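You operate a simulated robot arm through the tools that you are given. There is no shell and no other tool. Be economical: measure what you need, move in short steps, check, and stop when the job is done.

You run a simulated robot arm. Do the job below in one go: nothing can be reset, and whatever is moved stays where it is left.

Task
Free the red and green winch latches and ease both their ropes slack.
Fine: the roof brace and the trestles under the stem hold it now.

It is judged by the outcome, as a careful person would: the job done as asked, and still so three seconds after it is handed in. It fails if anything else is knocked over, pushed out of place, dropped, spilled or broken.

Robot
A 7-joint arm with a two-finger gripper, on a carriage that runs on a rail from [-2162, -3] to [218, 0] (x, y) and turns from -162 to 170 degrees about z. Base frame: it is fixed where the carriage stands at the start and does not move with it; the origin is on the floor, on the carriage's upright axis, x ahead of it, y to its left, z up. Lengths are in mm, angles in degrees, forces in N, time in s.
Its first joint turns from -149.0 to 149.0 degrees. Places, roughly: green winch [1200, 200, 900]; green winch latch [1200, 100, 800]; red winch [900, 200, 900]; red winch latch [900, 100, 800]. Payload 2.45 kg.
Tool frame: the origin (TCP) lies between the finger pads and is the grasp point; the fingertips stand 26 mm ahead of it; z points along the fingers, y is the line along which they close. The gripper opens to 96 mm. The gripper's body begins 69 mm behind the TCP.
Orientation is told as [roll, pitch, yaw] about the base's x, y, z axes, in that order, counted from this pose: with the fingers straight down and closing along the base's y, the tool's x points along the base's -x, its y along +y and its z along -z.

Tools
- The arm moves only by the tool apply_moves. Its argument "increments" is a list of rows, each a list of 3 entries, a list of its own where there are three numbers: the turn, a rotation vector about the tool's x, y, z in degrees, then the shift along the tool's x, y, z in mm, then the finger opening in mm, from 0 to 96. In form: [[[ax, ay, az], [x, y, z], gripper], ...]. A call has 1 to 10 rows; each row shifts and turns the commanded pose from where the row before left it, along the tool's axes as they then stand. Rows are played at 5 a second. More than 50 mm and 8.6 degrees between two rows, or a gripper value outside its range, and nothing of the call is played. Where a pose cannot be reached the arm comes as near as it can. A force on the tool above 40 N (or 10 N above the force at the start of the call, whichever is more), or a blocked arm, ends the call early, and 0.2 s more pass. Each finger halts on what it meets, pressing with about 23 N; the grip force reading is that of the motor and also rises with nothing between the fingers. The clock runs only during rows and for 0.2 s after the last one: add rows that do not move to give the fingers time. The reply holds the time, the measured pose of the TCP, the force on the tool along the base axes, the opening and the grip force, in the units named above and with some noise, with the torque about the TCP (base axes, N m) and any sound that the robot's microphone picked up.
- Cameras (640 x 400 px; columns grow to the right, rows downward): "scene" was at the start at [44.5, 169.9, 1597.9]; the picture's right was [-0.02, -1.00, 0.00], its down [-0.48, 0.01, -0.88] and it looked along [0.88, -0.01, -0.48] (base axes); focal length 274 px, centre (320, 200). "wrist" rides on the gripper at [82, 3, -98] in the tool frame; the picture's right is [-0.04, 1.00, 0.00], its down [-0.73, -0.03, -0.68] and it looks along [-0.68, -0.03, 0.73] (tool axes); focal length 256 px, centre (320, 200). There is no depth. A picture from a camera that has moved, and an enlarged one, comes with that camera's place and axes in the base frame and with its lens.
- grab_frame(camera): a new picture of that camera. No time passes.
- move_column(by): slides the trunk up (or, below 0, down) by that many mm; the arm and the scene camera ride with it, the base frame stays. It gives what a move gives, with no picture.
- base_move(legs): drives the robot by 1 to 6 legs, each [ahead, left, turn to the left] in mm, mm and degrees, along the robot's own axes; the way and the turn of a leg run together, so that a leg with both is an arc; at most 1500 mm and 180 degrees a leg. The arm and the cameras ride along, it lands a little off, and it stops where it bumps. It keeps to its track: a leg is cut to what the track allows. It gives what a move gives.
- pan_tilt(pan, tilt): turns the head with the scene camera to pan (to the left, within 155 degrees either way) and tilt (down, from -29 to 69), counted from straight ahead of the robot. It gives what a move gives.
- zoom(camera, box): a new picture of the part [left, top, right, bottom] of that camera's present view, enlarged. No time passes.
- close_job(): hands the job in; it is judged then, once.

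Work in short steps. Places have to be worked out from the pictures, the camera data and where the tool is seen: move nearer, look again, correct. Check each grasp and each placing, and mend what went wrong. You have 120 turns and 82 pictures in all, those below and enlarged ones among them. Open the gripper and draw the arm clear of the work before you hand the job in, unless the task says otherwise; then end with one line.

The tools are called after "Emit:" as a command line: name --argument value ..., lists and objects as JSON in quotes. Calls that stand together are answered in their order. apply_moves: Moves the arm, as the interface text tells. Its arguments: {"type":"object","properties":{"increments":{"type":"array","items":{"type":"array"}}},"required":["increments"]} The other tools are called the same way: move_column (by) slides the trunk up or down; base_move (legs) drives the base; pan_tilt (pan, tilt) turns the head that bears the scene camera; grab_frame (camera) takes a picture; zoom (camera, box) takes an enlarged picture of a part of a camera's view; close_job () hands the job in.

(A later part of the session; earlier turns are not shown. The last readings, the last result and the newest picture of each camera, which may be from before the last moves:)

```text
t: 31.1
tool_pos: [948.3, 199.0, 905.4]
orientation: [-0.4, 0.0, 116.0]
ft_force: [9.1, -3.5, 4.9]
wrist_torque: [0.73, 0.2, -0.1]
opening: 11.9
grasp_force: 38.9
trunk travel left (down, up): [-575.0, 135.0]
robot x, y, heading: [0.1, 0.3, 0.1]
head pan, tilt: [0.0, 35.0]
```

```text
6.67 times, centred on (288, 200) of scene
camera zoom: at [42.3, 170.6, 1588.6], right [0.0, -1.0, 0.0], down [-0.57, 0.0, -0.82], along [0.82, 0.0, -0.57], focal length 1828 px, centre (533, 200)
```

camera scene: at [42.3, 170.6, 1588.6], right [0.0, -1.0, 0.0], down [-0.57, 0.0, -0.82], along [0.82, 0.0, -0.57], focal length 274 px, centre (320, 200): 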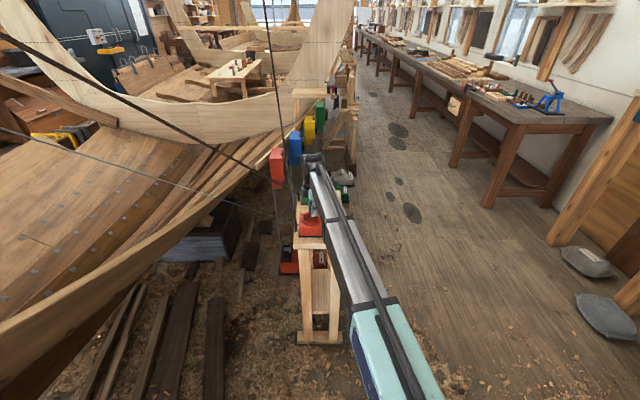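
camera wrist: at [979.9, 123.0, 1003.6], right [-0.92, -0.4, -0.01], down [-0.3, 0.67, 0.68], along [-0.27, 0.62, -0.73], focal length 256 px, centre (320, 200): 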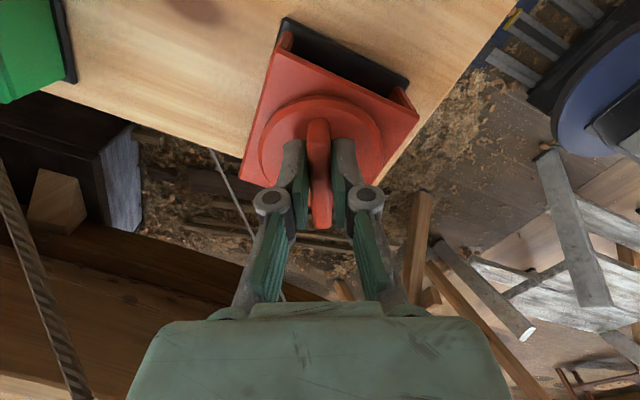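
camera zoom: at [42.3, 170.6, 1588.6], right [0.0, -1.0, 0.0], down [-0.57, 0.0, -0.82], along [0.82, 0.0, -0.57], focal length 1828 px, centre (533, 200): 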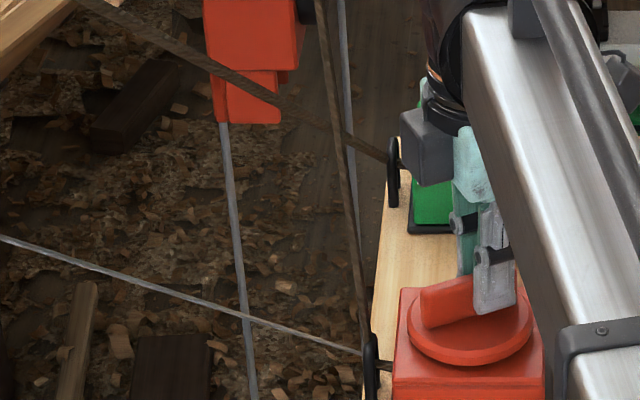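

No rise in torque, so this is likely easing. I look up along the ropes for sag.

Emit:
pan_tilt --pan 15 --tilt -15

Emit:
grab_frame --camera "scene"

```text
t: 32.3
tool_pos: [947.7, 197.8, 905.9]
orientation: [-0.4, 0.2, 116.0]
ft_force: [8.9, -4.6, 4.1]
wrist_torque: [-0.16, -0.25, -0.06]
opening: 12.1
grasp_force: 38.8
trunk travel left (down, up): [-575.0, 135.0]
robot x, y, heading: [1.9, -2.1, -0.2]
head pan, tilt: [15.0, -15.0]
```

```text
40 pictures are left
camera scene: at [32.0, 191.5, 1667.1], right [0.26, -0.97, 0.0], down [0.25, 0.07, -0.97], along [0.93, 0.25, 0.26], focal length 274 px, centre (320, 200)
```

scene: 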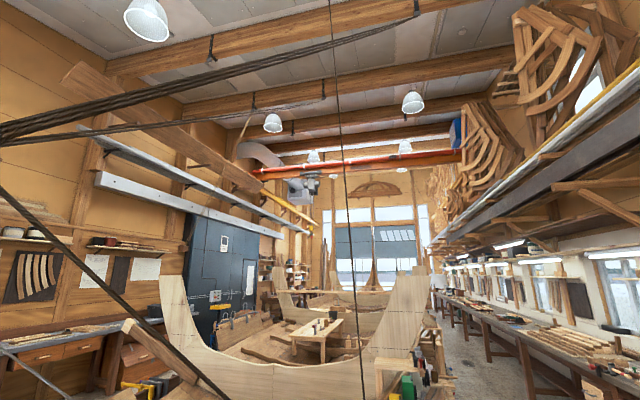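

I return the head to its starting aim for an exact before/after comparison of the rope.

Emit:
pan_tilt --pan -0.9 --tilt 28.9

Emit:
zoom --camera "scene" --box '[240, 110, 400, 210]'

Emit:
zoom --camera "scene" --box '[200, 0, 360, 100]'

```text
t: 33.4
tool_pos: [947.4, 199.0, 906.3]
orientation: [-0.4, 0.0, 116.0]
ft_force: [8.4, -5.8, 3.0]
wrist_torque: [-0.6, -0.42, -0.07]
opening: 11.8
grasp_force: 38.7
trunk travel left (down, up): [-575.0, 135.0]
robot x, y, heading: [-2.6, -1.9, 0.0]
head pan, tilt: [-0.9, 28.9]
```

```text
4.00 times, centred on (320, 160) of scene
camera zoom: at [45.1, 169.3, 1598.2], right [-0.02, -1.0, 0.0], down [-0.48, 0.01, -0.88], along [0.88, -0.01, -0.48], focal length 1096 px, centre (320, 360)
```

zoom: 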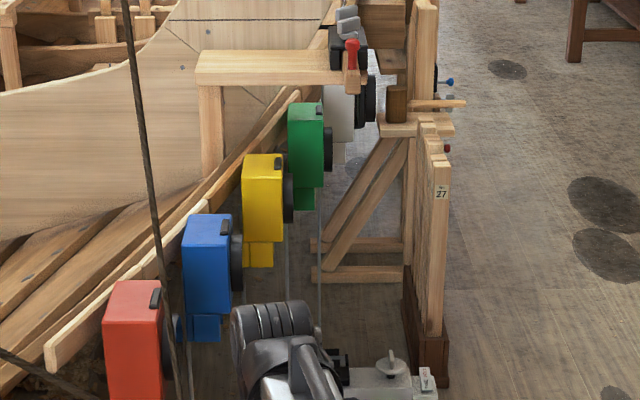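

```text
4.00 times, centred on (280, 50) of scene
camera zoom: at [45.1, 169.3, 1598.2], right [-0.02, -1.0, 0.0], down [-0.48, 0.01, -0.88], along [0.88, -0.01, -0.48], focal length 1096 px, centre (480, 800)
```

zoom: 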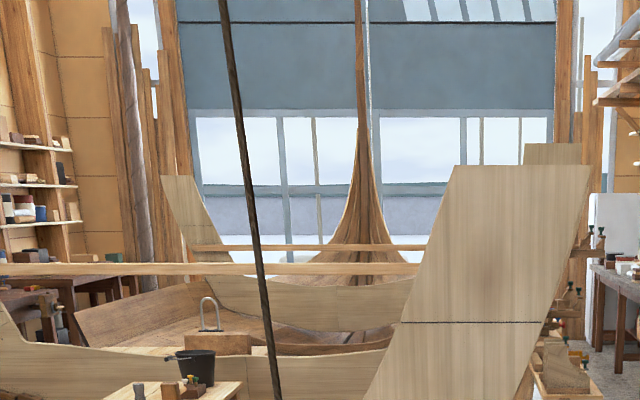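

Ropes show no visible change, so I need the winding sense from the drum itself. I release the handle, rise, and go look into the housing's open side.

Emit:
apply_moves --increments '[[[0, 0, 0], [0, 0, 0], 60], [[0, 0, 0], [0, 0, 0], 60], [[0, 0, 0], [0, 0, -40], 60], [[0, 0, 0], [0, 0, -40], 60], [[0, 0, 0], [0, 0, -40], 60], [[0, 0, 8], [0, 0, 0], 60], [[0, 0, 8], [0, 0, 0], 60], [[0, 0, 8], [0, 0, 0], 60]]'

```text
t: 35.2
tool_pos: [946.4, 198.8, 1024.3]
orientation: [-0.3, -0.1, 91.8]
ft_force: [-0.6, -0.1, 0.5]
wrist_torque: [0.01, 0.01, 0.01]
opening: 60.3
grasp_force: 0.0
trunk travel left (down, up): [-575.0, 135.0]
robot x, y, heading: [-5.0, 1.9, -0.0]
head pan, tilt: [-0.9, 28.9]
```

Emit:
apply_moves --increments '[[[0, 0, 0], [48, 0, 0], 60], [[0, 0, 0], [48, 0, 0], 60], [[0, 0, 0], [48, 0, 0], 60], [[0, 0, 0], [45, 0, 0], 60], [[0, 0, 0], [0, 0, 45], 60], [[0, 0, 0], [0, 0, 45], 60], [[0, 0, 0], [0, 0, 45], 60]]'

Emit:
zoom --camera "wrist" --box '[240, 20, 400, 120]'

```text
t: 36.8
tool_pos: [953.2, 11.0, 889.9]
orientation: [-0.3, -0.2, 92.0]
ft_force: [-0.6, -0.4, -0.4]
wrist_torque: [0.01, 0.0, 0.03]
opening: 60.0
grasp_force: 0.0
trunk travel left (down, up): [-575.0, 135.0]
robot x, y, heading: [1.1, 1.6, 0.1]
head pan, tilt: [-0.9, 28.9]
```

```text
4.00 times, centred on (320, 70) of wrist
camera zoom: at [952.0, -72.6, 987.8], right [-1.0, 0.01, -0.01], down [0.0, 0.73, 0.68], along [0.01, 0.68, -0.73], focal length 1024 px, centre (320, 720)
```

zoom: 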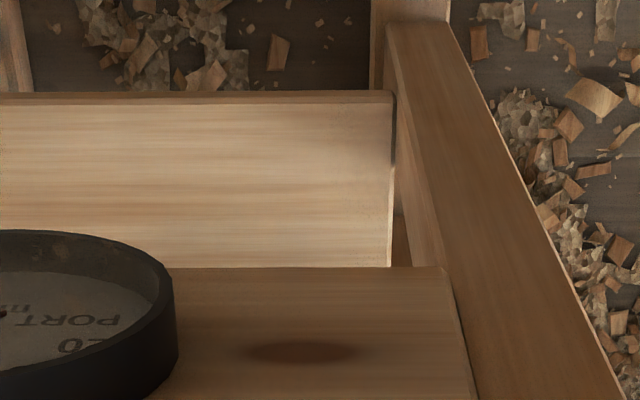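

Emit:
grab_frame --camera "wrist"

```text
36 pictures are left
camera wrist: at [952.0, -72.6, 987.8], right [-1.0, 0.01, -0.01], down [0.0, 0.73, 0.68], along [0.01, 0.68, -0.73], focal length 256 px, centre (320, 200)
```

wrist: 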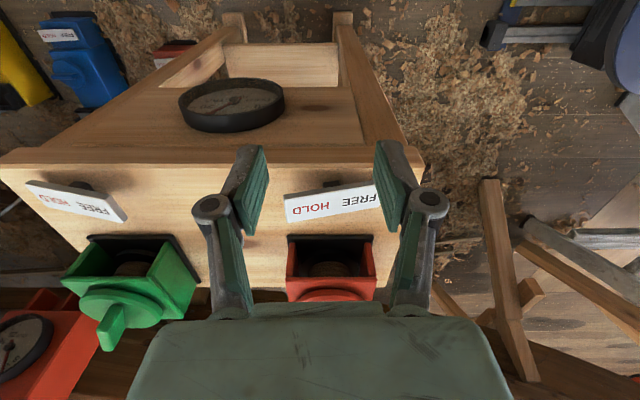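

Emit:
zoom --camera "wrist" --box '[280, 225, 384, 305]'

Emit:
zoom --camera "wrist" --box '[60, 220, 212, 320]'

```text
5.00 times, centred on (332, 265) of wrist
camera zoom: at [952.0, -72.6, 987.8], right [-1.0, 0.01, -0.01], down [0.0, 0.73, 0.68], along [0.01, 0.68, -0.73], focal length 1280 px, centre (260, -125)
```

zoom: 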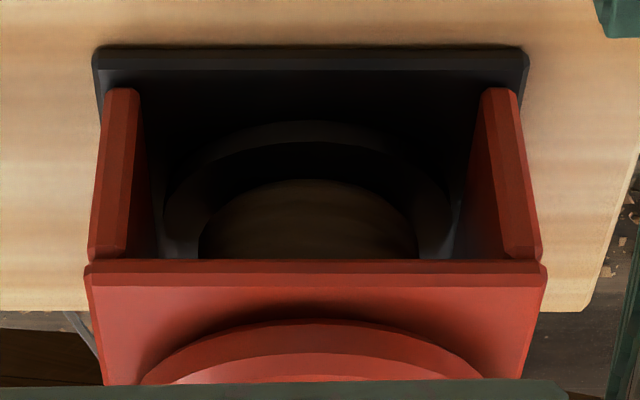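

```text
4.00 times, centred on (136, 270) of wrist
camera zoom: at [952.0, -72.6, 987.8], right [-1.0, 0.01, -0.01], down [0.0, 0.73, 0.68], along [0.01, 0.68, -0.73], focal length 1024 px, centre (1056, -80)
```

zoom: 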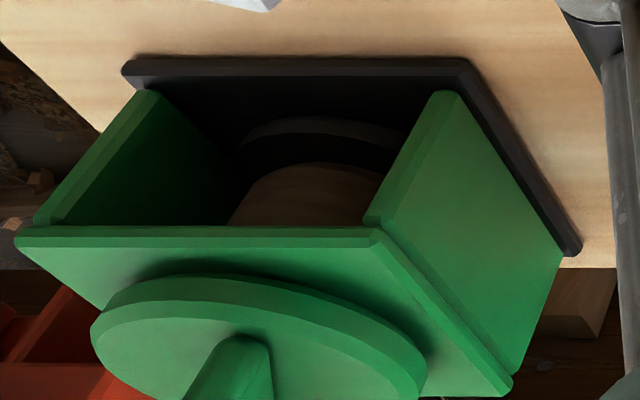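

The drum walls show no strand. I go up to look down at the rope stub between housing and fairlead of both winches.

Emit:
apply_moves --increments '[[[0, 0, 0], [0, 0, -45], 96], [[0, 0, 0], [0, 0, -45], 96], [[0, 0, 0], [0, 0, -45], 96], [[0, 0, 0], [-25, 0, -25], 96], [[0, 0, 0], [-40, 0, 0], 96], [[0, 0, 0], [-35, 0, 0], 96]]'

Emit:
grab_frame --camera "wrist"

Emit:
zoom --camera "wrist" --box '[280, 140, 376, 200]'

```text
t: 38.2
tool_pos: [949.1, 109.8, 1050.2]
orientation: [-0.3, -0.1, 91.9]
ft_force: [-0.2, -0.3, 0.4]
wrist_torque: [0.0, 0.0, 0.0]
opening: 96.1
grasp_force: 0.1
trunk travel left (down, up): [-575.0, 135.0]
robot x, y, heading: [2.5, -0.1, -0.2]
head pan, tilt: [-0.9, 28.9]
```

```text
33 pictures are left
camera wrist: at [948.8, 27.4, 1148.1], right [-1.0, 0.01, -0.01], down [0.0, 0.73, 0.68], along [0.01, 0.68, -0.73], focal length 256 px, centre (320, 200)
```

wrist: 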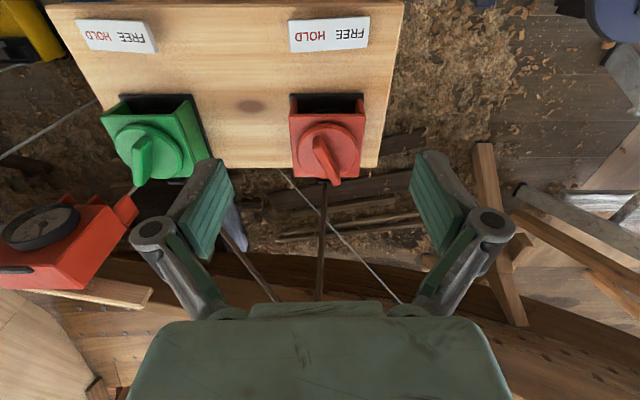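

```text
6.67 times, centred on (328, 170) of wrist
camera zoom: at [948.8, 27.4, 1148.1], right [-1.0, 0.01, -0.01], down [0.0, 0.73, 0.68], along [0.01, 0.68, -0.73], focal length 1707 px, centre (267, 400)
```

zoom: 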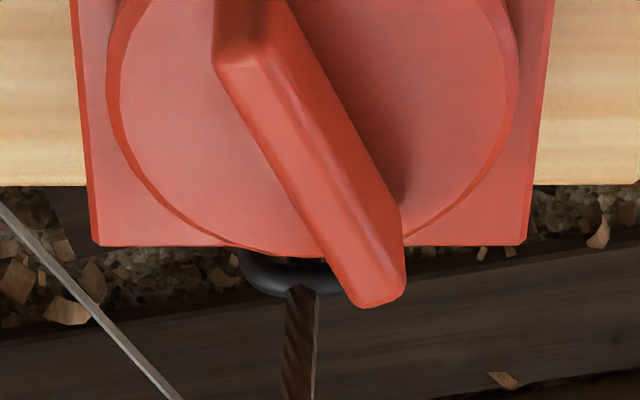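

The rope stub lines up with the axis, so no hint there; the handle stays where I left it. I regrasp centred on the pivot (941, 209) and turn farther the same way, watching torque and rope.

Emit:
apply_moves --increments '[[[0, 0, 0], [-49, 3, 0], 70], [[0, 0, 0], [-49, 2, 0], 70], [[0, 0, -8], [0, 0, 0], 70], [[0, 0, -8], [0, 0, 0], 70], [[0, 0, -8], [0, 0, 40], 70], [[0, 0, 0], [0, 0, 40], 70], [[0, 0, 0], [0, 0, 40], 70]]'

Emit:
grab_frame --camera "wrist"

```text
t: 39.8
tool_pos: [941.8, 207.3, 932.5]
orientation: [-0.3, 0.0, 116.1]
ft_force: [0.7, 0.0, 0.0]
wrist_torque: [0.0, -0.02, -0.01]
opening: 69.8
grasp_force: 0.0
trunk travel left (down, up): [-575.0, 135.0]
robot x, y, heading: [0.7, -3.8, -0.1]
head pan, tilt: [-0.9, 28.9]
```

```text
31 pictures are left
camera wrist: at [973.5, 130.8, 1029.9], right [-0.92, -0.4, -0.01], down [-0.3, 0.67, 0.68], along [-0.27, 0.62, -0.73], focal length 256 px, centre (320, 200)
```

wrist: 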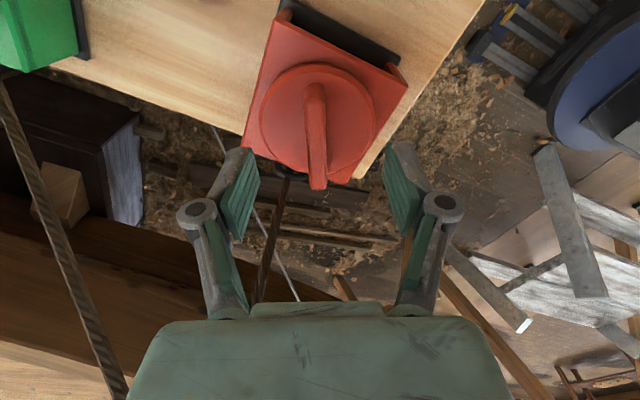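

Emit:
apply_moves --increments '[[[0, 0, 0], [0, 0, 20], 70], [[0, 0, 0], [0, 0, 7], 40], [[0, 0, 0], [0, 0, 0], 5], [[0, 0, 0], [0, 0, 0], 5], [[0, 0, -6], [0, 0, 0], 5], [[0, 0, -6], [0, 0, 0], 5], [[0, 0, -6], [0, 0, 0], 5], [[0, 0, -6], [0, 0, 0], 5], [[0, 0, 0], [0, 0, 0], 5]]'

Emit:
apply_moves --increments '[[[0, 0, -6], [0, 0, 0], 5], [[0, 0, -6], [0, 0, 0], 5], [[0, 0, -6], [0, 0, 0], 5], [[0, 0, -6], [0, 0, 0], 5], [[0, 0, -6], [0, 0, 0], 5], [[0, 0, -6], [0, 0, 0], 5], [[0, 0, 0], [0, 0, 0], 5]]'

```text
t: 41.8
tool_pos: [944.7, 207.9, 905.2]
orientation: [-0.6, 0.3, 140.1]
ft_force: [22.7, 6.8, 21.6]
wrist_torque: [0.69, 0.02, -0.05]
opening: 11.8
grasp_force: 39.5
trunk travel left (down, up): [-575.0, 135.0]
robot x, y, heading: [-1.8, 0.4, -0.1]
head pan, tilt: [-0.9, 28.9]
```

```text
t: 43.4
tool_pos: [943.2, 207.9, 904.0]
orientation: [-0.1, 0.7, 176.1]
ft_force: [19.8, 12.8, 20.4]
wrist_torque: [0.31, -0.98, -0.02]
opening: 12.0
grasp_force: 39.3
trunk travel left (down, up): [-575.0, 135.0]
robot x, y, heading: [-1.6, -0.7, -0.5]
head pan, tilt: [-0.9, 28.9]
```

Emit:
zoom --camera "scene" --box '[160, 70, 320, 220]'

```text
2.67 times, centred on (240, 145) of scene
camera zoom: at [44.0, 170.6, 1597.9], right [-0.02, -1.0, 0.0], down [-0.48, 0.01, -0.88], along [0.88, -0.01, -0.48], focal length 731 px, centre (533, 347)
```

zoom: 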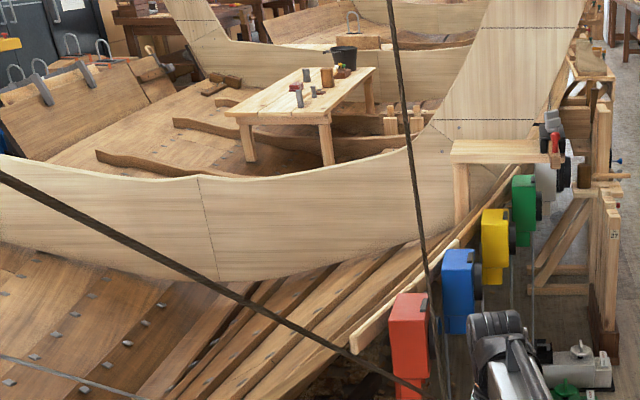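

After 132° counter-clockwise the rope looks unchanged, so I turn back and try the other way, checking torque at each stage.

Emit:
apply_moves --increments '[[[0, 0, 8], [0, 0, 0], 5], [[0, 0, 8], [0, 0, 0], 5], [[0, 0, 8], [0, 0, 0], 5], [[0, 0, 8], [0, 0, 0], 5], [[0, 0, 8], [0, 0, 0], 5], [[0, 0, 8], [0, 0, 0], 5], [[0, 0, 8], [0, 0, 0], 5], [[0, 0, 8], [0, 0, 0], 5], [[0, 0, 0], [0, 0, 0], 5]]'

Emit:
apply_moves --increments '[[[0, 0, 8], [0, 0, 0], 5], [[0, 0, 8], [0, 0, 0], 5], [[0, 0, 8], [0, 0, 0], 5], [[0, 0, 8], [0, 0, 0], 5], [[0, 0, 8], [0, 0, 0], 5], [[0, 0, 8], [0, 0, 0], 5], [[0, 0, 8], [0, 0, 0], 5], [[0, 0, 8], [0, 0, 0], 5], [[0, 0, 0], [0, 0, 0], 5]]'

```text
t: 45.4
tool_pos: [942.5, 209.0, 903.4]
orientation: [-0.4, -0.1, 111.9]
ft_force: [15.0, 19.3, 7.7]
wrist_torque: [-0.37, -0.69, -0.03]
opening: 12.0
grasp_force: 38.8
trunk travel left (down, up): [-575.0, 135.0]
robot x, y, heading: [-1.8, -0.2, 0.2]
head pan, tilt: [-0.9, 28.9]
```

```text
t: 47.4
tool_pos: [943.1, 209.3, 902.9]
orientation: [-0.2, -0.5, 47.9]
ft_force: [13.2, 18.4, 1.7]
wrist_torque: [0.49, -0.36, 0.1]
opening: 11.6
grasp_force: 38.5
trunk travel left (down, up): [-575.0, 135.0]
robot x, y, heading: [2.7, -1.0, -0.1]
head pan, tilt: [-0.9, 28.9]
```

Emit:
apply_moves --increments '[[[0, 0, 7], [-2, 0, 0], 5], [[0, 0, 7], [0, 0, 0], 5], [[0, 0, 7], [0, 0, 0], 5], [[0, 0, 7], [0, 0, 0], 5], [[0, 0, 0], [0, 0, 0], 5]]'

Emit:
zoom --camera "scene" --box '[160, 70, 320, 220]'

```text
t: 48.6
tool_pos: [942.2, 208.5, 902.1]
orientation: [-0.1, -0.3, 19.8]
ft_force: [0.7, 6.2, 0.5]
wrist_torque: [0.44, -0.81, 0.05]
opening: 11.7
grasp_force: 39.0
trunk travel left (down, up): [-575.0, 135.0]
robot x, y, heading: [3.4, 3.0, -0.2]
head pan, tilt: [-0.9, 28.9]
```

```text
2.67 times, centred on (240, 145) of scene
camera zoom: at [44.5, 170.5, 1597.9], right [-0.02, -1.0, 0.0], down [-0.48, 0.01, -0.88], along [0.88, -0.01, -0.48], focal length 731 px, centre (533, 347)
```

zoom: 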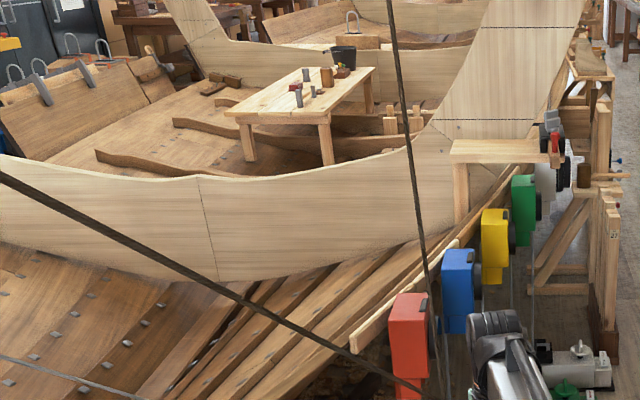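

Ropes still look the same. The bench's inclinometer may tell the effect; I release here and go look at the dial from the earlier viewpoint.

Emit:
apply_moves --increments '[[[0, 0, 0], [0, 0, 0], 60], [[0, 0, 0], [0, 0, 0], 60], [[0, 0, 0], [0, 0, -45], 60], [[0, 0, 0], [0, 0, -45], 60], [[0, 0, 0], [0, 0, -30], 60], [[0, 0, -8], [0, -40, 0], 60], [[0, 0, -8], [0, -40, 0], 60], [[0, 0, -8], [0, -40, 0], 60]]'

Emit:
apply_moves --increments '[[[0, 0, -8], [30, -30, 0], 60], [[0, 0, -8], [30, -30, 0], 60], [[0, 0, -8], [30, 0, 40], 60], [[0, 0, -8], [0, 0, 45], 60], [[0, 0, -8], [0, 0, 45], 60], [[0, 0, -8], [0, 0, 0], 60]]'

Emit:
grab_frame --camera "wrist"

```text
t: 50.4
tool_pos: [996.0, 105.5, 1022.9]
orientation: [-0.1, -0.4, 44.1]
ft_force: [0.0, -1.1, 0.0]
wrist_torque: [-0.02, 0.01, 0.01]
opening: 59.8
grasp_force: 0.0
trunk travel left (down, up): [-575.0, 135.0]
robot x, y, heading: [0.6, -3.0, -0.1]
head pan, tilt: [-0.9, 28.9]
```

```text
t: 51.8
tool_pos: [989.3, -8.4, 894.2]
orientation: [-0.3, -0.2, 92.2]
ft_force: [-0.8, 0.5, -0.6]
wrist_torque: [-0.01, 0.0, -0.01]
opening: 60.2
grasp_force: 0.0
trunk travel left (down, up): [-575.0, 135.0]
robot x, y, heading: [-0.8, 1.1, 0.0]
head pan, tilt: [-0.9, 28.9]
```

```text
28 pictures are left
camera wrist: at [988.4, -91.6, 992.4], right [-1.0, 0.0, -0.01], down [0.0, 0.73, 0.68], along [0.01, 0.68, -0.73], focal length 256 px, centre (320, 200)
```

wrist: 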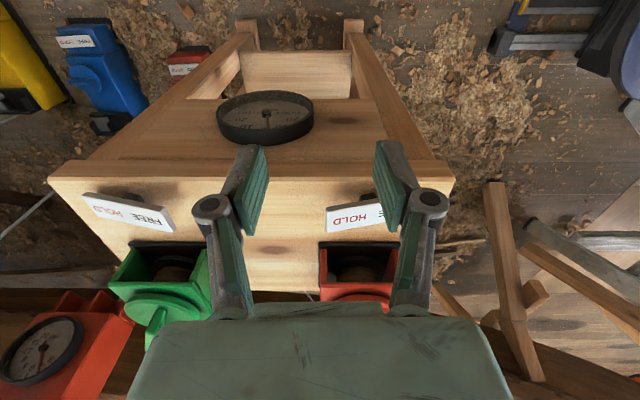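

The dial needle has moved compared with the earlier frame. I zoom on it.

Emit:
zoom --camera "wrist" --box '[208, 80, 328, 155]'

```text
5.33 times, centred on (268, 118) of wrist
camera zoom: at [988.4, -91.6, 992.4], right [-1.0, 0.0, -0.01], down [0.0, 0.73, 0.68], along [0.01, 0.68, -0.73], focal length 1365 px, centre (597, 640)
```

zoom: 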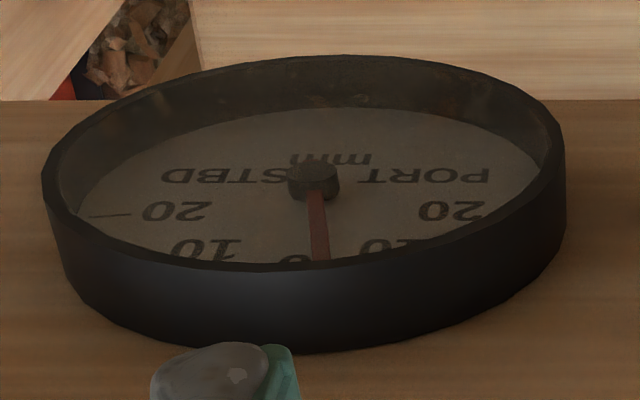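

The start reading was 0; counter-clockwise had swung the needle, and now slightly clockwise of start it is back near 0. So counter-clockwise hauls in and clockwise eases. I regrasp the red handle at yaw 20 and go on clockwise.

Emit:
apply_moves --increments '[[[0, 0, 0], [0, 0, -46], 60], [[0, 0, 0], [0, 0, -46], 60], [[0, 0, 0], [0, 0, -46], 60], [[0, 0, 0], [-45, 8, 0], 60], [[0, 0, 0], [-45, 8, 0], 60], [[0, 0, 0], [-45, 8, 0], 60], [[0, 0, 0], [-45, 8, 0], 70], [[0, 0, 0], [-38, 8, 0], 70]]'

Emit:
apply_moves --increments '[[[0, 0, 8], [0, 0, 0], 70], [[0, 0, 8], [0, 0, 0], 70], [[0, 0, 8], [0, 0, 0], 70], [[0, 0, 8], [0, 0, 0], 70], [[0, 0, 8], [0, 0, 0], 70], [[0, 0, 8], [0, 0, 0], 70], [[0, 0, 8], [0, 0, 0], 70], [[0, 0, 8], [0, 0, 20], 70], [[0, 0, 8], [0, 0, 40], 70]]'

Emit:
grab_frame --camera "wrist"

```text
t: 53.6
tool_pos: [938.9, 210.5, 1032.2]
orientation: [-0.1, -0.1, 92.0]
ft_force: [0.6, -0.7, -0.7]
wrist_torque: [0.03, 0.0, -0.03]
opening: 70.2
grasp_force: 0.0
trunk travel left (down, up): [-575.0, 135.0]
robot x, y, heading: [1.4, -3.2, -0.1]
head pan, tilt: [-0.9, 28.9]
```

```text
t: 55.6
tool_pos: [938.3, 208.9, 970.9]
orientation: [0.0, -0.4, 19.7]
ft_force: [-0.2, -0.2, 0.1]
wrist_torque: [-0.02, 0.01, -0.03]
opening: 69.9
grasp_force: 0.1
trunk travel left (down, up): [-575.0, 135.0]
robot x, y, heading: [1.5, -2.9, -0.2]
head pan, tilt: [-0.9, 28.9]
```

```text
26 pictures are left
camera wrist: at [859.9, 183.4, 1068.7], right [-0.3, 0.95, 0.0], down [0.7, 0.22, 0.68], along [0.65, 0.21, -0.73], focal length 256 px, centre (320, 200)
```

wrist: 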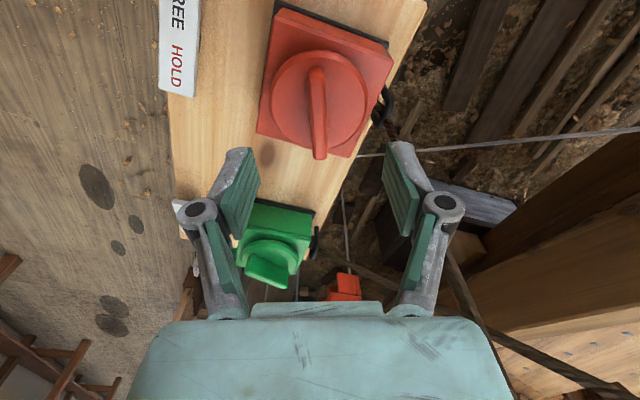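

Emit:
apply_moves --increments '[[[0, 0, 0], [0, -1, 0], 46], [[0, 0, 0], [-3, 0, 40], 46], [[0, 0, 0], [0, 0, 26], 46], [[0, 0, 0], [0, 0, 0], 5], [[0, 0, 0], [0, 0, 0], 5], [[0, 0, 7], [0, 0, 0], 5], [[0, 0, 7], [0, 0, 0], 5], [[0, 0, 7], [0, 0, 0], 5], [[0, 0, 7], [0, 0, 0], 5], [[0, 0, 7], [0, 0, 0], 5]]'

Emit:
zoom --camera "scene" --box '[160, 70, 320, 220]'

```text
t: 57.8
tool_pos: [945.9, 208.6, 904.3]
orientation: [0.2, -0.4, -15.2]
ft_force: [12.9, -7.6, 2.8]
wrist_torque: [-0.32, -0.73, 0.27]
opening: 11.8
grasp_force: 38.8
trunk travel left (down, up): [-575.0, 135.0]
robot x, y, heading: [1.9, 0.2, 0.3]
head pan, tilt: [-0.9, 28.9]
```

```text
2.67 times, centred on (240, 145) of scene
camera zoom: at [45.8, 169.2, 1598.1], right [-0.02, -1.0, 0.0], down [-0.48, 0.01, -0.88], along [0.88, -0.01, -0.48], focal length 731 px, centre (533, 347)
```

zoom: 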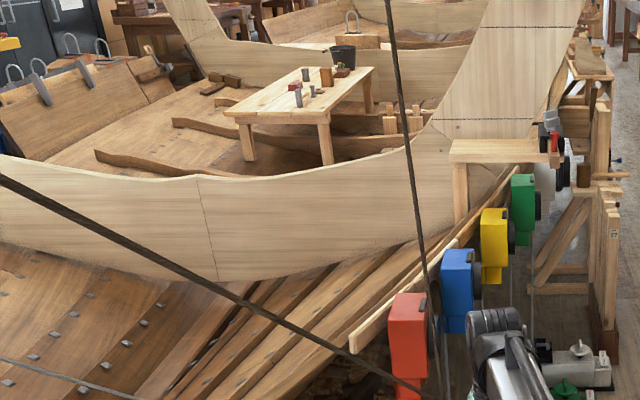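

I release and check the dial again before going farther.

Emit:
apply_moves --increments '[[[0, 0, 0], [0, 0, 0], 46], [[0, 0, 0], [0, 0, 0], 46], [[0, 0, 0], [0, 0, -45], 46], [[0, 0, 0], [0, 0, -45], 46], [[0, 0, -8], [0, 0, -40], 46], [[0, 0, -8], [0, -25, 0], 46], [[0, 0, -8], [0, -25, 0], 46], [[0, 0, -8], [0, -25, 0], 46], [[0, 0, -8], [0, -25, 0], 46], [[0, 0, -8], [0, -25, 0], 46]]'

Emit:
apply_moves --increments '[[[0, 0, -8], [20, -20, 0], 46], [[0, 0, -8], [20, -20, 0], 46], [[0, 0, -8], [20, 0, 0], 46], [[0, 0, -8], [20, 0, 45], 46], [[0, 0, -8], [20, 0, 45], 46], [[0, 0, -8], [0, 0, 45], 46], [[0, 0, -8], [0, 0, 0], 46], [[0, 0, 0], [0, 0, 0], 46]]'

Emit:
grab_frame --camera "wrist"

```text
t: 60.0
tool_pos: [962.3, 88.7, 1034.7]
orientation: [-0.1, -0.4, 33.3]
ft_force: [-0.2, -0.3, -0.7]
wrist_torque: [-0.02, 0.01, -0.03]
opening: 46.2
grasp_force: 0.0
trunk travel left (down, up): [-575.0, 135.0]
robot x, y, heading: [0.8, 3.2, -0.1]
head pan, tilt: [-0.9, 28.9]
```

```text
t: 61.8
tool_pos: [922.6, -16.2, 899.5]
orientation: [-0.5, -0.1, 89.0]
ft_force: [0.0, -0.6, -0.8]
wrist_torque: [0.0, 0.02, 0.04]
opening: 46.2
grasp_force: 0.1
trunk travel left (down, up): [-575.0, 135.0]
robot x, y, heading: [-2.7, -2.3, -0.3]
head pan, tilt: [-0.9, 28.9]
```

```text
24 pictures are left
camera wrist: at [916.4, -99.1, 997.5], right [-1.0, 0.06, -0.01], down [0.04, 0.73, 0.68], along [0.04, 0.68, -0.73], focal length 256 px, centre (320, 200)
```

wrist: 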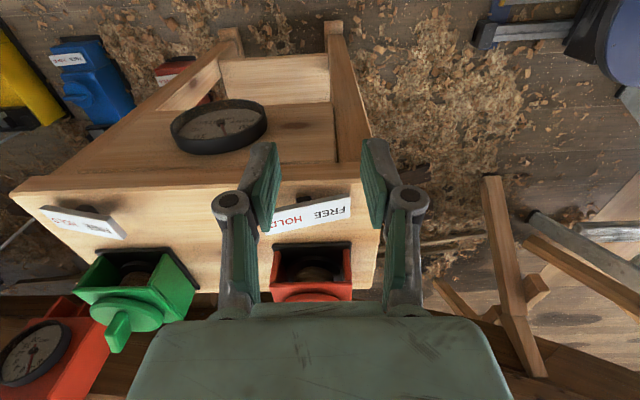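

Emit:
zoom --camera "wrist" --box '[164, 90, 276, 160]'

```text
5.71 times, centred on (220, 125) of wrist
camera zoom: at [916.4, -99.1, 997.5], right [-1.0, 0.06, -0.01], down [0.04, 0.73, 0.68], along [0.04, 0.68, -0.73], focal length 1463 px, centre (891, 629)
```

zoom: 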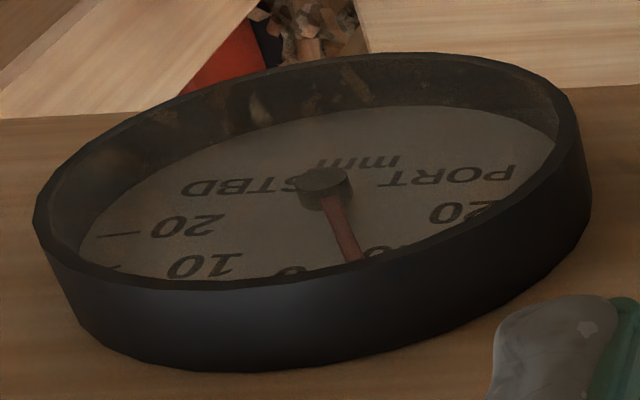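

The needle now reads about 6–7 mm PORT, farther from 0 than before, and the last clockwise turn needed more torque: so clockwise may be hauling in after all. I regrasp, turn back counter-clockwise and read the dial again to settle it.

Emit:
apply_moves --increments '[[[0, 0, 0], [0, 0, -46], 46], [[0, 0, 0], [0, 0, -46], 46], [[0, 0, 0], [0, 0, -42], 46], [[0, 0, 8], [-45, -5, 0], 46], [[0, 0, 8], [-45, -5, 0], 46], [[0, 0, 8], [-45, -5, 0], 46], [[0, 0, 8], [0, 0, 0], 46], [[0, 0, 8], [0, 0, 0], 46], [[0, 0, 8], [0, 0, 0], 46], [[0, 0, 8], [0, 0, 0], 46]]'

```text
t: 64.0
tool_pos: [959.0, 111.6, 1035.3]
orientation: [-0.1, -0.3, 32.9]
ft_force: [0.7, -0.3, 0.1]
wrist_torque: [-0.01, -0.01, 0.01]
opening: 46.0
grasp_force: 0.1
trunk travel left (down, up): [-575.0, 135.0]
robot x, y, heading: [0.5, 0.8, -0.2]
head pan, tilt: [-0.9, 28.9]
```

Emit:
apply_moves --increments '[[[0, 0, 8], [0, 0, 0], 46], [[0, 0, 8], [0, 0, 0], 46], [[0, 0, 8], [0, 0, 0], 46], [[0, 0, 8], [0, 0, 0], 46], [[0, 0, 8], [0, 0, 0], 46], [[0, 0, 8], [0, 0, 0], 46], [[0, 0, 0], [20, 44, 0], 46], [[0, 0, 0], [20.5, 45, 0], 46], [[0, 0, 0], [0, 0, 45], 46], [[0, 0, 0], [0, 0, 35], 46]]'

Emit:
grab_frame --camera "wrist"

```text
t: 66.2
tool_pos: [940.9, 209.2, 953.2]
orientation: [0.2, -0.3, -15.0]
ft_force: [-0.3, 0.1, -0.3]
wrist_torque: [0.0, -0.03, -0.02]
opening: 45.8
grasp_force: 0.1
trunk travel left (down, up): [-575.0, 135.0]
robot x, y, heading: [2.1, 1.4, -0.1]
head pan, tilt: [-0.9, 28.9]
```

```text
22 pictures are left
camera wrist: at [862.0, 231.5, 1050.8], right [0.3, 0.95, 0.0], down [0.7, -0.22, 0.68], along [0.65, -0.2, -0.73], focal length 256 px, centre (320, 200)
```

wrist: 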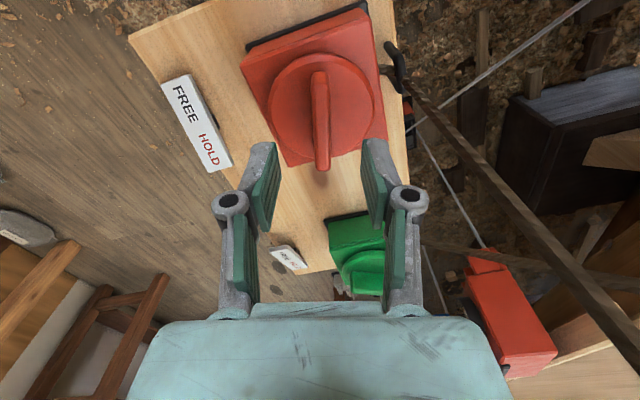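

Aligned. Grip and turn counter-clockwise, watching torque.

Emit:
apply_moves --increments '[[[0, 0, 0], [-1, 0, 40], 46], [[0, 0, 0], [0, 0, 9], 46], [[0, 0, 0], [0, 0, 0], 5], [[0, 0, 0], [0, 0, 0], 5], [[0, 0, -8], [0, 0, 0], 5], [[0, 0, -8], [0, 0, 0], 5], [[0, 0, -8], [0, 0, 0], 5], [[0, 0, -8], [0, 0, 0], 5], [[0, 0, 0], [0, 0, 0], 5]]'

Emit:
apply_moves --increments '[[[0, 0, -8], [0, 0, 0], 5], [[0, 0, -8], [0, 0, 0], 5], [[0, 0, -8], [0, 0, 0], 5], [[0, 0, -8], [0, 0, 0], 5], [[0, 0, 0], [0, 0, 0], 5]]'

Emit:
apply_moves --increments '[[[0, 0, -8], [0, 0, 0], 5], [[0, 0, -8], [0, 0, 0], 5], [[0, 0, -8], [0, 0, 0], 5], [[0, 0, -8], [0, 0, 0], 5], [[0, 0, -8], [0, 0, 0], 5], [[0, 0, 0], [0, 0, 0], 5]]'

```text
t: 68.2
tool_pos: [944.2, 210.4, 906.5]
orientation: [0.0, -0.4, 17.2]
ft_force: [5.9, 5.9, 3.2]
wrist_torque: [0.04, 0.04, -0.06]
opening: 11.9
grasp_force: 38.8
trunk travel left (down, up): [-575.0, 135.0]
robot x, y, heading: [-0.2, -1.7, 0.1]
head pan, tilt: [-0.9, 28.9]
```

```text
t: 69.4
tool_pos: [942.8, 210.3, 906.4]
orientation: [-0.2, -0.4, 49.2]
ft_force: [7.3, 10.5, 3.6]
wrist_torque: [0.79, -0.7, -0.05]
opening: 12.2
grasp_force: 38.7
trunk travel left (down, up): [-575.0, 135.0]
robot x, y, heading: [-0.6, -1.0, 0.2]
head pan, tilt: [-0.9, 28.9]
```

```text
t: 70.8
tool_pos: [943.2, 210.1, 906.0]
orientation: [-0.3, -0.1, 89.2]
ft_force: [-0.4, 15.2, 3.2]
wrist_torque: [0.88, 0.03, -0.02]
opening: 12.1
grasp_force: 39.3
trunk travel left (down, up): [-575.0, 135.0]
robot x, y, heading: [5.6, -2.5, 0.1]
head pan, tilt: [-0.9, 28.9]
```

Emit:
apply_moves --increments '[[[0, 0, 0], [0, 0, 0], 46], [[0, 0, 0], [0, 0, 0], 46], [[0, 0, 0], [0, 0, -45], 46], [[0, 0, 0], [0, 0, -45], 46], [[0, 0, -3], [0, 0, -30], 46], [[0, 0, 0], [45, -12, 0], 46], [[0, 0, 0], [45, -12, 0], 46], [[0, 0, 0], [45, -12, 0], 46], [[0, 0, 0], [45, -10, 0], 46], [[0, 0, 0], [40, 0, 0], 46]]'

Emit:
apply_moves --increments '[[[0, 0, 0], [0, 0, 45], 46], [[0, 0, 0], [0, 0, 45], 46], [[0, 0, 0], [0, 0, 41], 46], [[0, 0, 0], [0, 0, 0], 46]]'

Emit:
grab_frame --camera "wrist"

```text
t: 73.0
tool_pos: [996.0, -8.9, 1026.0]
orientation: [-0.4, -0.1, 92.0]
ft_force: [-0.2, 0.0, 0.7]
wrist_torque: [0.0, -0.02, -0.03]
opening: 46.1
grasp_force: 0.0
trunk travel left (down, up): [-575.0, 135.0]
robot x, y, heading: [1.7, 3.0, -0.0]
head pan, tilt: [-0.9, 28.9]
```

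```text
t: 74.0
tool_pos: [995.2, -10.5, 894.9]
orientation: [-0.3, -0.1, 92.0]
ft_force: [0.6, -0.8, -0.2]
wrist_torque: [-0.02, 0.0, -0.01]
opening: 46.1
grasp_force: 0.0
trunk travel left (down, up): [-575.0, 135.0]
robot x, y, heading: [-3.1, -2.0, 0.2]
head pan, tilt: [-0.9, 28.9]
```

```text
21 pictures are left
camera wrist: at [994.6, -93.4, 991.2], right [-1.0, 0.01, -0.01], down [0.0, 0.73, 0.68], along [0.01, 0.68, -0.73], focal length 256 px, centre (320, 200)
```

wrist: 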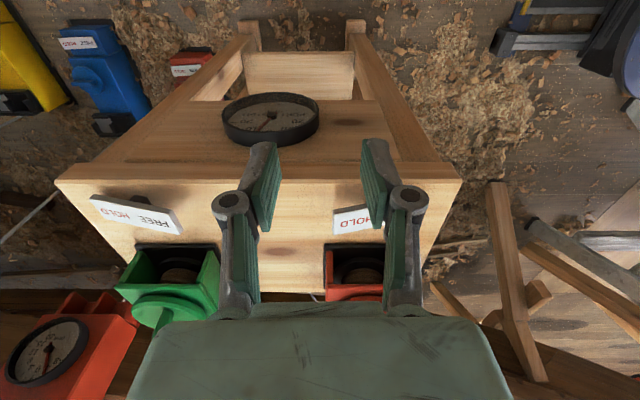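

Emit:
zoom --camera "wrist" --box '[210, 80, 330, 155]'

```text
5.33 times, centred on (270, 118) of wrist
camera zoom: at [994.6, -93.4, 991.2], right [-1.0, 0.01, -0.01], down [0.0, 0.73, 0.68], along [0.01, 0.68, -0.73], focal length 1365 px, centre (587, 640)
```

zoom: 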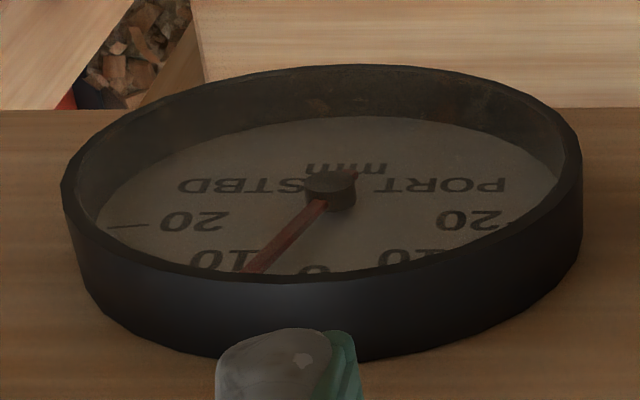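

Dial: about 3 PORT at 24° cw, 7 PORT at 59° cw, 8 STBD at 45° ccw. Easing should level off once the rope is slack, hauling should not. I go to the already visited 130° ccw and read it there.

Emit:
apply_moves --increments '[[[0, 0, 0], [0, 0, -46], 46], [[0, 0, 0], [0, 0, -46], 46], [[0, 0, 0], [0, 0, -42], 46], [[0, 0, 0], [-45, 10, 0], 46], [[0, 0, 0], [-45, 10, 0], 46], [[0, 0, 0], [-45, 10, 0], 46], [[0, 0, 0], [-45, 10, 0], 46], [[0, 0, 3], [-39, 5, 0], 46]]'

```text
t: 75.8
tool_pos: [940.5, 210.6, 1027.7]
orientation: [-0.2, -0.1, 88.9]
ft_force: [0.1, 0.5, -0.7]
wrist_torque: [0.0, 0.01, -0.01]
opening: 45.7
grasp_force: 0.0
trunk travel left (down, up): [-575.0, 135.0]
robot x, y, heading: [0.4, 1.8, -0.1]
head pan, tilt: [-0.9, 28.9]
```

Emit:
apply_moves --increments '[[[0, 0, 0], [0, -2, 45], 46], [[0, 0, 0], [0, 0, 45], 46], [[0, 0, 0], [0, 0, 31], 46], [[0, 0, 0], [0, 0, 0], 5], [[0, 0, 0], [0, 0, 0], 5], [[0, 0, -8], [0, 0, 0], 5], [[0, 0, -8], [0, 0, 0], 5], [[0, 0, -8], [0, 0, 0], 5], [[0, 0, -8], [0, 0, 0], 5], [[0, 0, -8], [0, 0, 0], 5]]'

Emit:
apply_moves --increments '[[[0, 0, -8], [0, 0, 0], 5], [[0, 0, -8], [0, 0, 0], 5], [[0, 0, -8], [0, 0, 0], 5], [[0, 0, -8], [0, 0, 0], 5], [[0, 0, -8], [0, 0, 0], 5], [[0, 0, -4], [0, 0, 0], 5], [[0, 0, 0], [0, 0, 0], 5]]'

Emit:
apply_moves --increments '[[[0, 0, 0], [0, 0, 0], 46], [[0, 0, 0], [0, 0, 0], 46], [[0, 0, 0], [0, 0, -45], 46], [[0, 0, 0], [0, 0, -45], 46], [[0, 0, 0], [0, 0, -30], 46], [[0, 0, 8], [0, 45, 0], 46], [[0, 0, 8], [0, 45, 0], 46], [[0, 0, 8], [0, 45, 0], 46], [[0, 0, 8], [0, 40, 0], 46], [[0, 0, 8], [0, 20, 0], 46]]'

```text
t: 78.0
tool_pos: [945.0, 207.1, 908.4]
orientation: [-0.4, 0.2, 129.1]
ft_force: [-14.4, -5.2, 0.7]
wrist_torque: [-0.12, 0.35, -0.09]
opening: 14.7
grasp_force: 7.2
trunk travel left (down, up): [-575.0, 135.0]
robot x, y, heading: [1.4, -1.0, -0.2]
head pan, tilt: [-0.9, 28.9]
```

```text
t: 79.6
tool_pos: [947.4, 208.7, 910.4]
orientation: [-0.3, 0.5, 173.0]
ft_force: [7.4, -1.4, 10.7]
wrist_torque: [0.07, 0.84, 0.04]
opening: 11.8
grasp_force: 38.9
trunk travel left (down, up): [-575.0, 135.0]
robot x, y, heading: [7.0, -1.5, -0.0]
head pan, tilt: [-0.9, 28.9]
```

```text
t: 81.8
tool_pos: [876.8, 28.0, 1025.9]
orientation: [-0.3, 0.2, 132.8]
ft_force: [-0.2, -0.7, 0.4]
wrist_torque: [0.01, 0.03, 0.0]
opening: 46.0
grasp_force: 0.1
trunk travel left (down, up): [-575.0, 135.0]
robot x, y, heading: [2.2, -1.3, -0.0]
head pan, tilt: [-0.9, 28.9]
```

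Emit:
apply_moves --increments '[[[0, 0, 8.2], [0, 0, 0], 46], [[0, 0, 8.2], [0, 0, 0], 46], [[0, 0, 8.2], [0, 0, 0], 46], [[0, 0, 8.2], [0, 0, 0], 46], [[0, 0, 8.2], [0, 0, 0], 46], [[0, 0, 0], [15, -40, 0], 46], [[0, 0, 0], [15, -40, 0], 46], [[0, 0, 0], [12, -37, 28], 46], [[0, 0, 0], [0, 0, 48], 46], [[0, 0, 0], [0, 0, 48], 46]]'

Emit:
zoom --camera "wrist" --box '[210, 80, 330, 155]'

```text
t: 84.0
tool_pos: [997.3, -9.9, 902.4]
orientation: [-0.4, 0.0, 92.0]
ft_force: [-0.4, 0.0, 0.0]
wrist_torque: [0.02, 0.02, 0.0]
opening: 46.1
grasp_force: 0.1
trunk travel left (down, up): [-575.0, 135.0]
robot x, y, heading: [1.2, 2.7, 0.1]
head pan, tilt: [-0.9, 28.9]
```

```text
5.33 times, centred on (270, 118) of wrist
camera zoom: at [995.3, -93.2, 999.2], right [-1.0, 0.01, -0.01], down [0.0, 0.73, 0.68], along [0.01, 0.68, -0.73], focal length 1365 px, centre (587, 640)
```

zoom: 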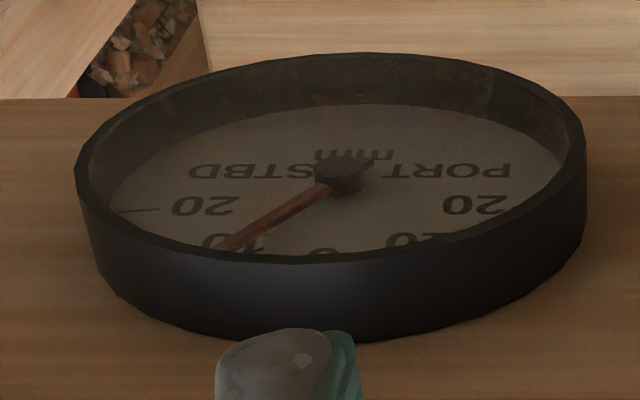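

It has levelled off (≈11 STBD after nearly three times the turn), whereas clockwise kept rising with more torque: counter-clockwise eases red, and it is now slack. Now green: I raise the arm, close the fingers and turn the tool back, then drive ahead.

Emit:
apply_moves --increments '[[[0, 0, 0], [0, 0, -46], 0], [[0, 0, 0], [0, 0, -46], 0], [[0, 0, 8], [0, 0, -46], 0], [[0, 0, 8], [0, 0, 0], 0], [[0, 0, 8], [0, 0, 0], 0], [[0, 0, 8], [0, 0, 0], 0], [[0, 0, 8], [0, 0, 0], 0], [[0, 0, 8], [0, 0, 0], 0], [[0, 0, 8], [0, 0, 0], 0], [[0, 0, 8], [0, 0, 0], 0]]'

Emit:
apply_moves --increments '[[[0, 0, 8], [0, 0, 0], 0], [[0, 0, 8], [0, 0, 0], 0], [[0, 0, 8], [0, 0, 0], 0], [[0, 0, 4], [0, 0, 0], 0], [[0, 0, 0], [40, -20, 0], 0], [[0, 0, 0], [20, -20, 0], 0]]'

Emit:
base_move --legs '[[212, 0, 0]]'

Emit:
grab_frame --camera "wrist"

```text
t: 86.2
tool_pos: [995.8, -8.8, 1041.9]
orientation: [0.0, -0.3, 27.8]
ft_force: [0.7, 0.5, 0.2]
wrist_torque: [-0.01, 0.01, 0.02]
opening: 0.0
grasp_force: 23.3
trunk travel left (down, up): [-575.0, 135.0]
robot x, y, heading: [-2.5, -1.9, 0.2]
head pan, tilt: [-0.9, 28.9]
```

```text
t: 87.6
tool_pos: [935.0, -48.1, 1041.5]
orientation: [0.1, -0.4, 0.0]
ft_force: [0.6, -0.7, 1.2]
wrist_torque: [0.03, 0.02, 0.01]
opening: 0.1
grasp_force: 23.3
trunk travel left (down, up): [-575.0, 135.0]
robot x, y, heading: [3.0, 0.4, -0.1]
head pan, tilt: [-0.9, 28.9]
```

```text
t: 89.3
tool_pos: [1151.0, -49.6, 1042.5]
orientation: [0.1, -0.4, -0.1]
ft_force: [-0.2, 0.0, -0.2]
wrist_torque: [-0.03, -0.02, 0.03]
opening: 0.0
grasp_force: 23.4
trunk travel left (down, up): [-575.0, 135.0]
robot x, y, heading: [213.3, 5.7, 0.1]
head pan, tilt: [-0.9, 28.9]
```

```text
18 pictures are left
camera wrist: at [1068.7, -47.6, 1138.8], right [0.04, 1.0, 0.0], down [0.73, -0.03, 0.68], along [0.68, -0.03, -0.73], focal length 256 px, centre (320, 200)
```

wrist: 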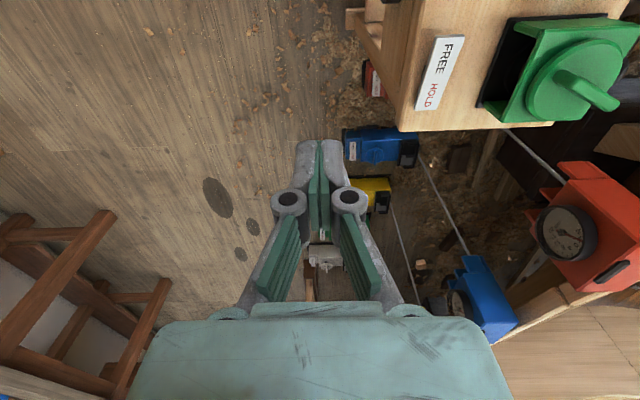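

FREE end of the green rocker at about (1132, 86, 831). I move over it and press down.

Emit:
apply_moves --increments '[[[0, 0, 0], [2, 46, 0], 0], [[0, 0, 0], [2, 46, 0], 0], [[0, 0, 0], [0, 45, 0], 0], [[0, 0, 0], [0, 0, 45], 0], [[0, 0, 0], [0, 0, 45], 0], [[0, 0, 0], [0, 0, 45], 0], [[0, 0, 0], [0, 0, 35], 0]]'

Emit:
apply_moves --increments '[[[0, 0, 0], [0, 0, 6], 0], [[0, 0, 0], [0, 0, 6], 0], [[0, 0, 0], [0, 0, 6], 0], [[0, 0, 0], [0, 0, 6], 0], [[0, 0, 0], [0, 0, 4], 0], [[0, 0, 0], [0, 0, 4], 0]]'

```text
t: 90.9
tool_pos: [1149.0, 88.9, 870.2]
orientation: [0.1, -0.3, -0.1]
ft_force: [-0.2, -0.3, 0.5]
wrist_torque: [0.05, 0.0, 0.01]
opening: 0.1
grasp_force: 22.6
trunk travel left (down, up): [-575.0, 135.0]
robot x, y, heading: [215.4, 0.6, -0.2]
head pan, tilt: [-0.9, 28.9]
```

```text
t: 92.3
tool_pos: [1147.4, 87.8, 846.0]
orientation: [0.1, -0.7, -0.1]
ft_force: [2.9, -0.8, 37.0]
wrist_torque: [-0.04, -0.52, 0.01]
opening: 6.1
grasp_force: 28.8
trunk travel left (down, up): [-575.0, 135.0]
robot x, y, heading: [213.3, 2.2, -0.0]
head pan, tilt: [-0.9, 28.9]
```

Same end state as red. I lift, move back a little, and check the rocker and green handle.

Emit:
apply_moves --increments '[[[0, 0, 0], [0, 0, -46], 0], [[0, 0, 0], [0, 0, -46], 70], [[0, 0, 0], [0, 0, -46], 70], [[0, 0, 0], [0, 0, -46], 70], [[0, 0, 0], [20, 30, 0], 70], [[0, 0, 0], [20, 30, 0], 70]]'

Emit:
grab_frame --camera "wrist"

```text
t: 93.7
tool_pos: [1105.8, 146.4, 1023.1]
orientation: [0.1, -0.3, -0.1]
ft_force: [0.1, 0.1, -0.2]
wrist_torque: [0.01, 0.02, -0.01]
opening: 69.9
grasp_force: 0.0
trunk travel left (down, up): [-575.0, 135.0]
robot x, y, heading: [215.8, -1.0, -0.1]
head pan, tilt: [-0.9, 28.9]
```

```text
17 pictures are left
camera wrist: at [1023.5, 148.8, 1120.1], right [0.04, 1.0, 0.0], down [0.73, -0.03, 0.68], along [0.68, -0.03, -0.73], focal length 256 px, centre (320, 200)
```

wrist: 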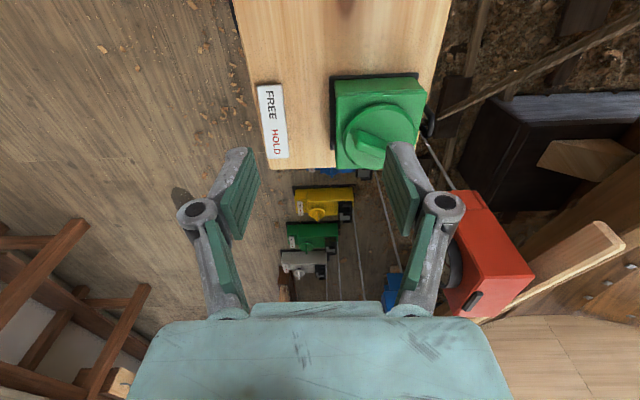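

Emit:
zoom --camera "wrist" --box '[250, 70, 442, 190]'

```text
3.33 times, centred on (346, 130) of wrist
camera zoom: at [1023.5, 148.8, 1120.1], right [0.04, 1.0, 0.0], down [0.73, -0.03, 0.68], along [0.68, -0.03, -0.73], focal length 853 px, centre (233, 433)
```

zoom: 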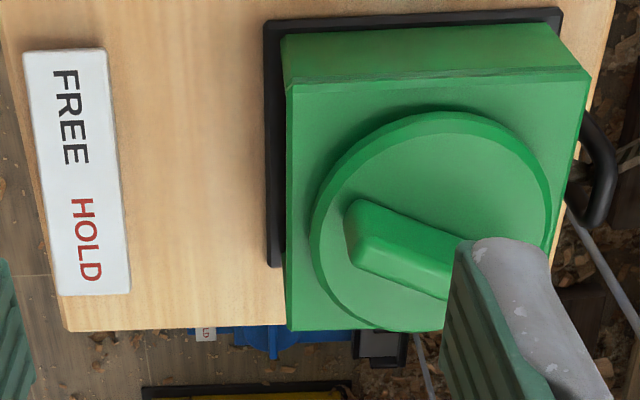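

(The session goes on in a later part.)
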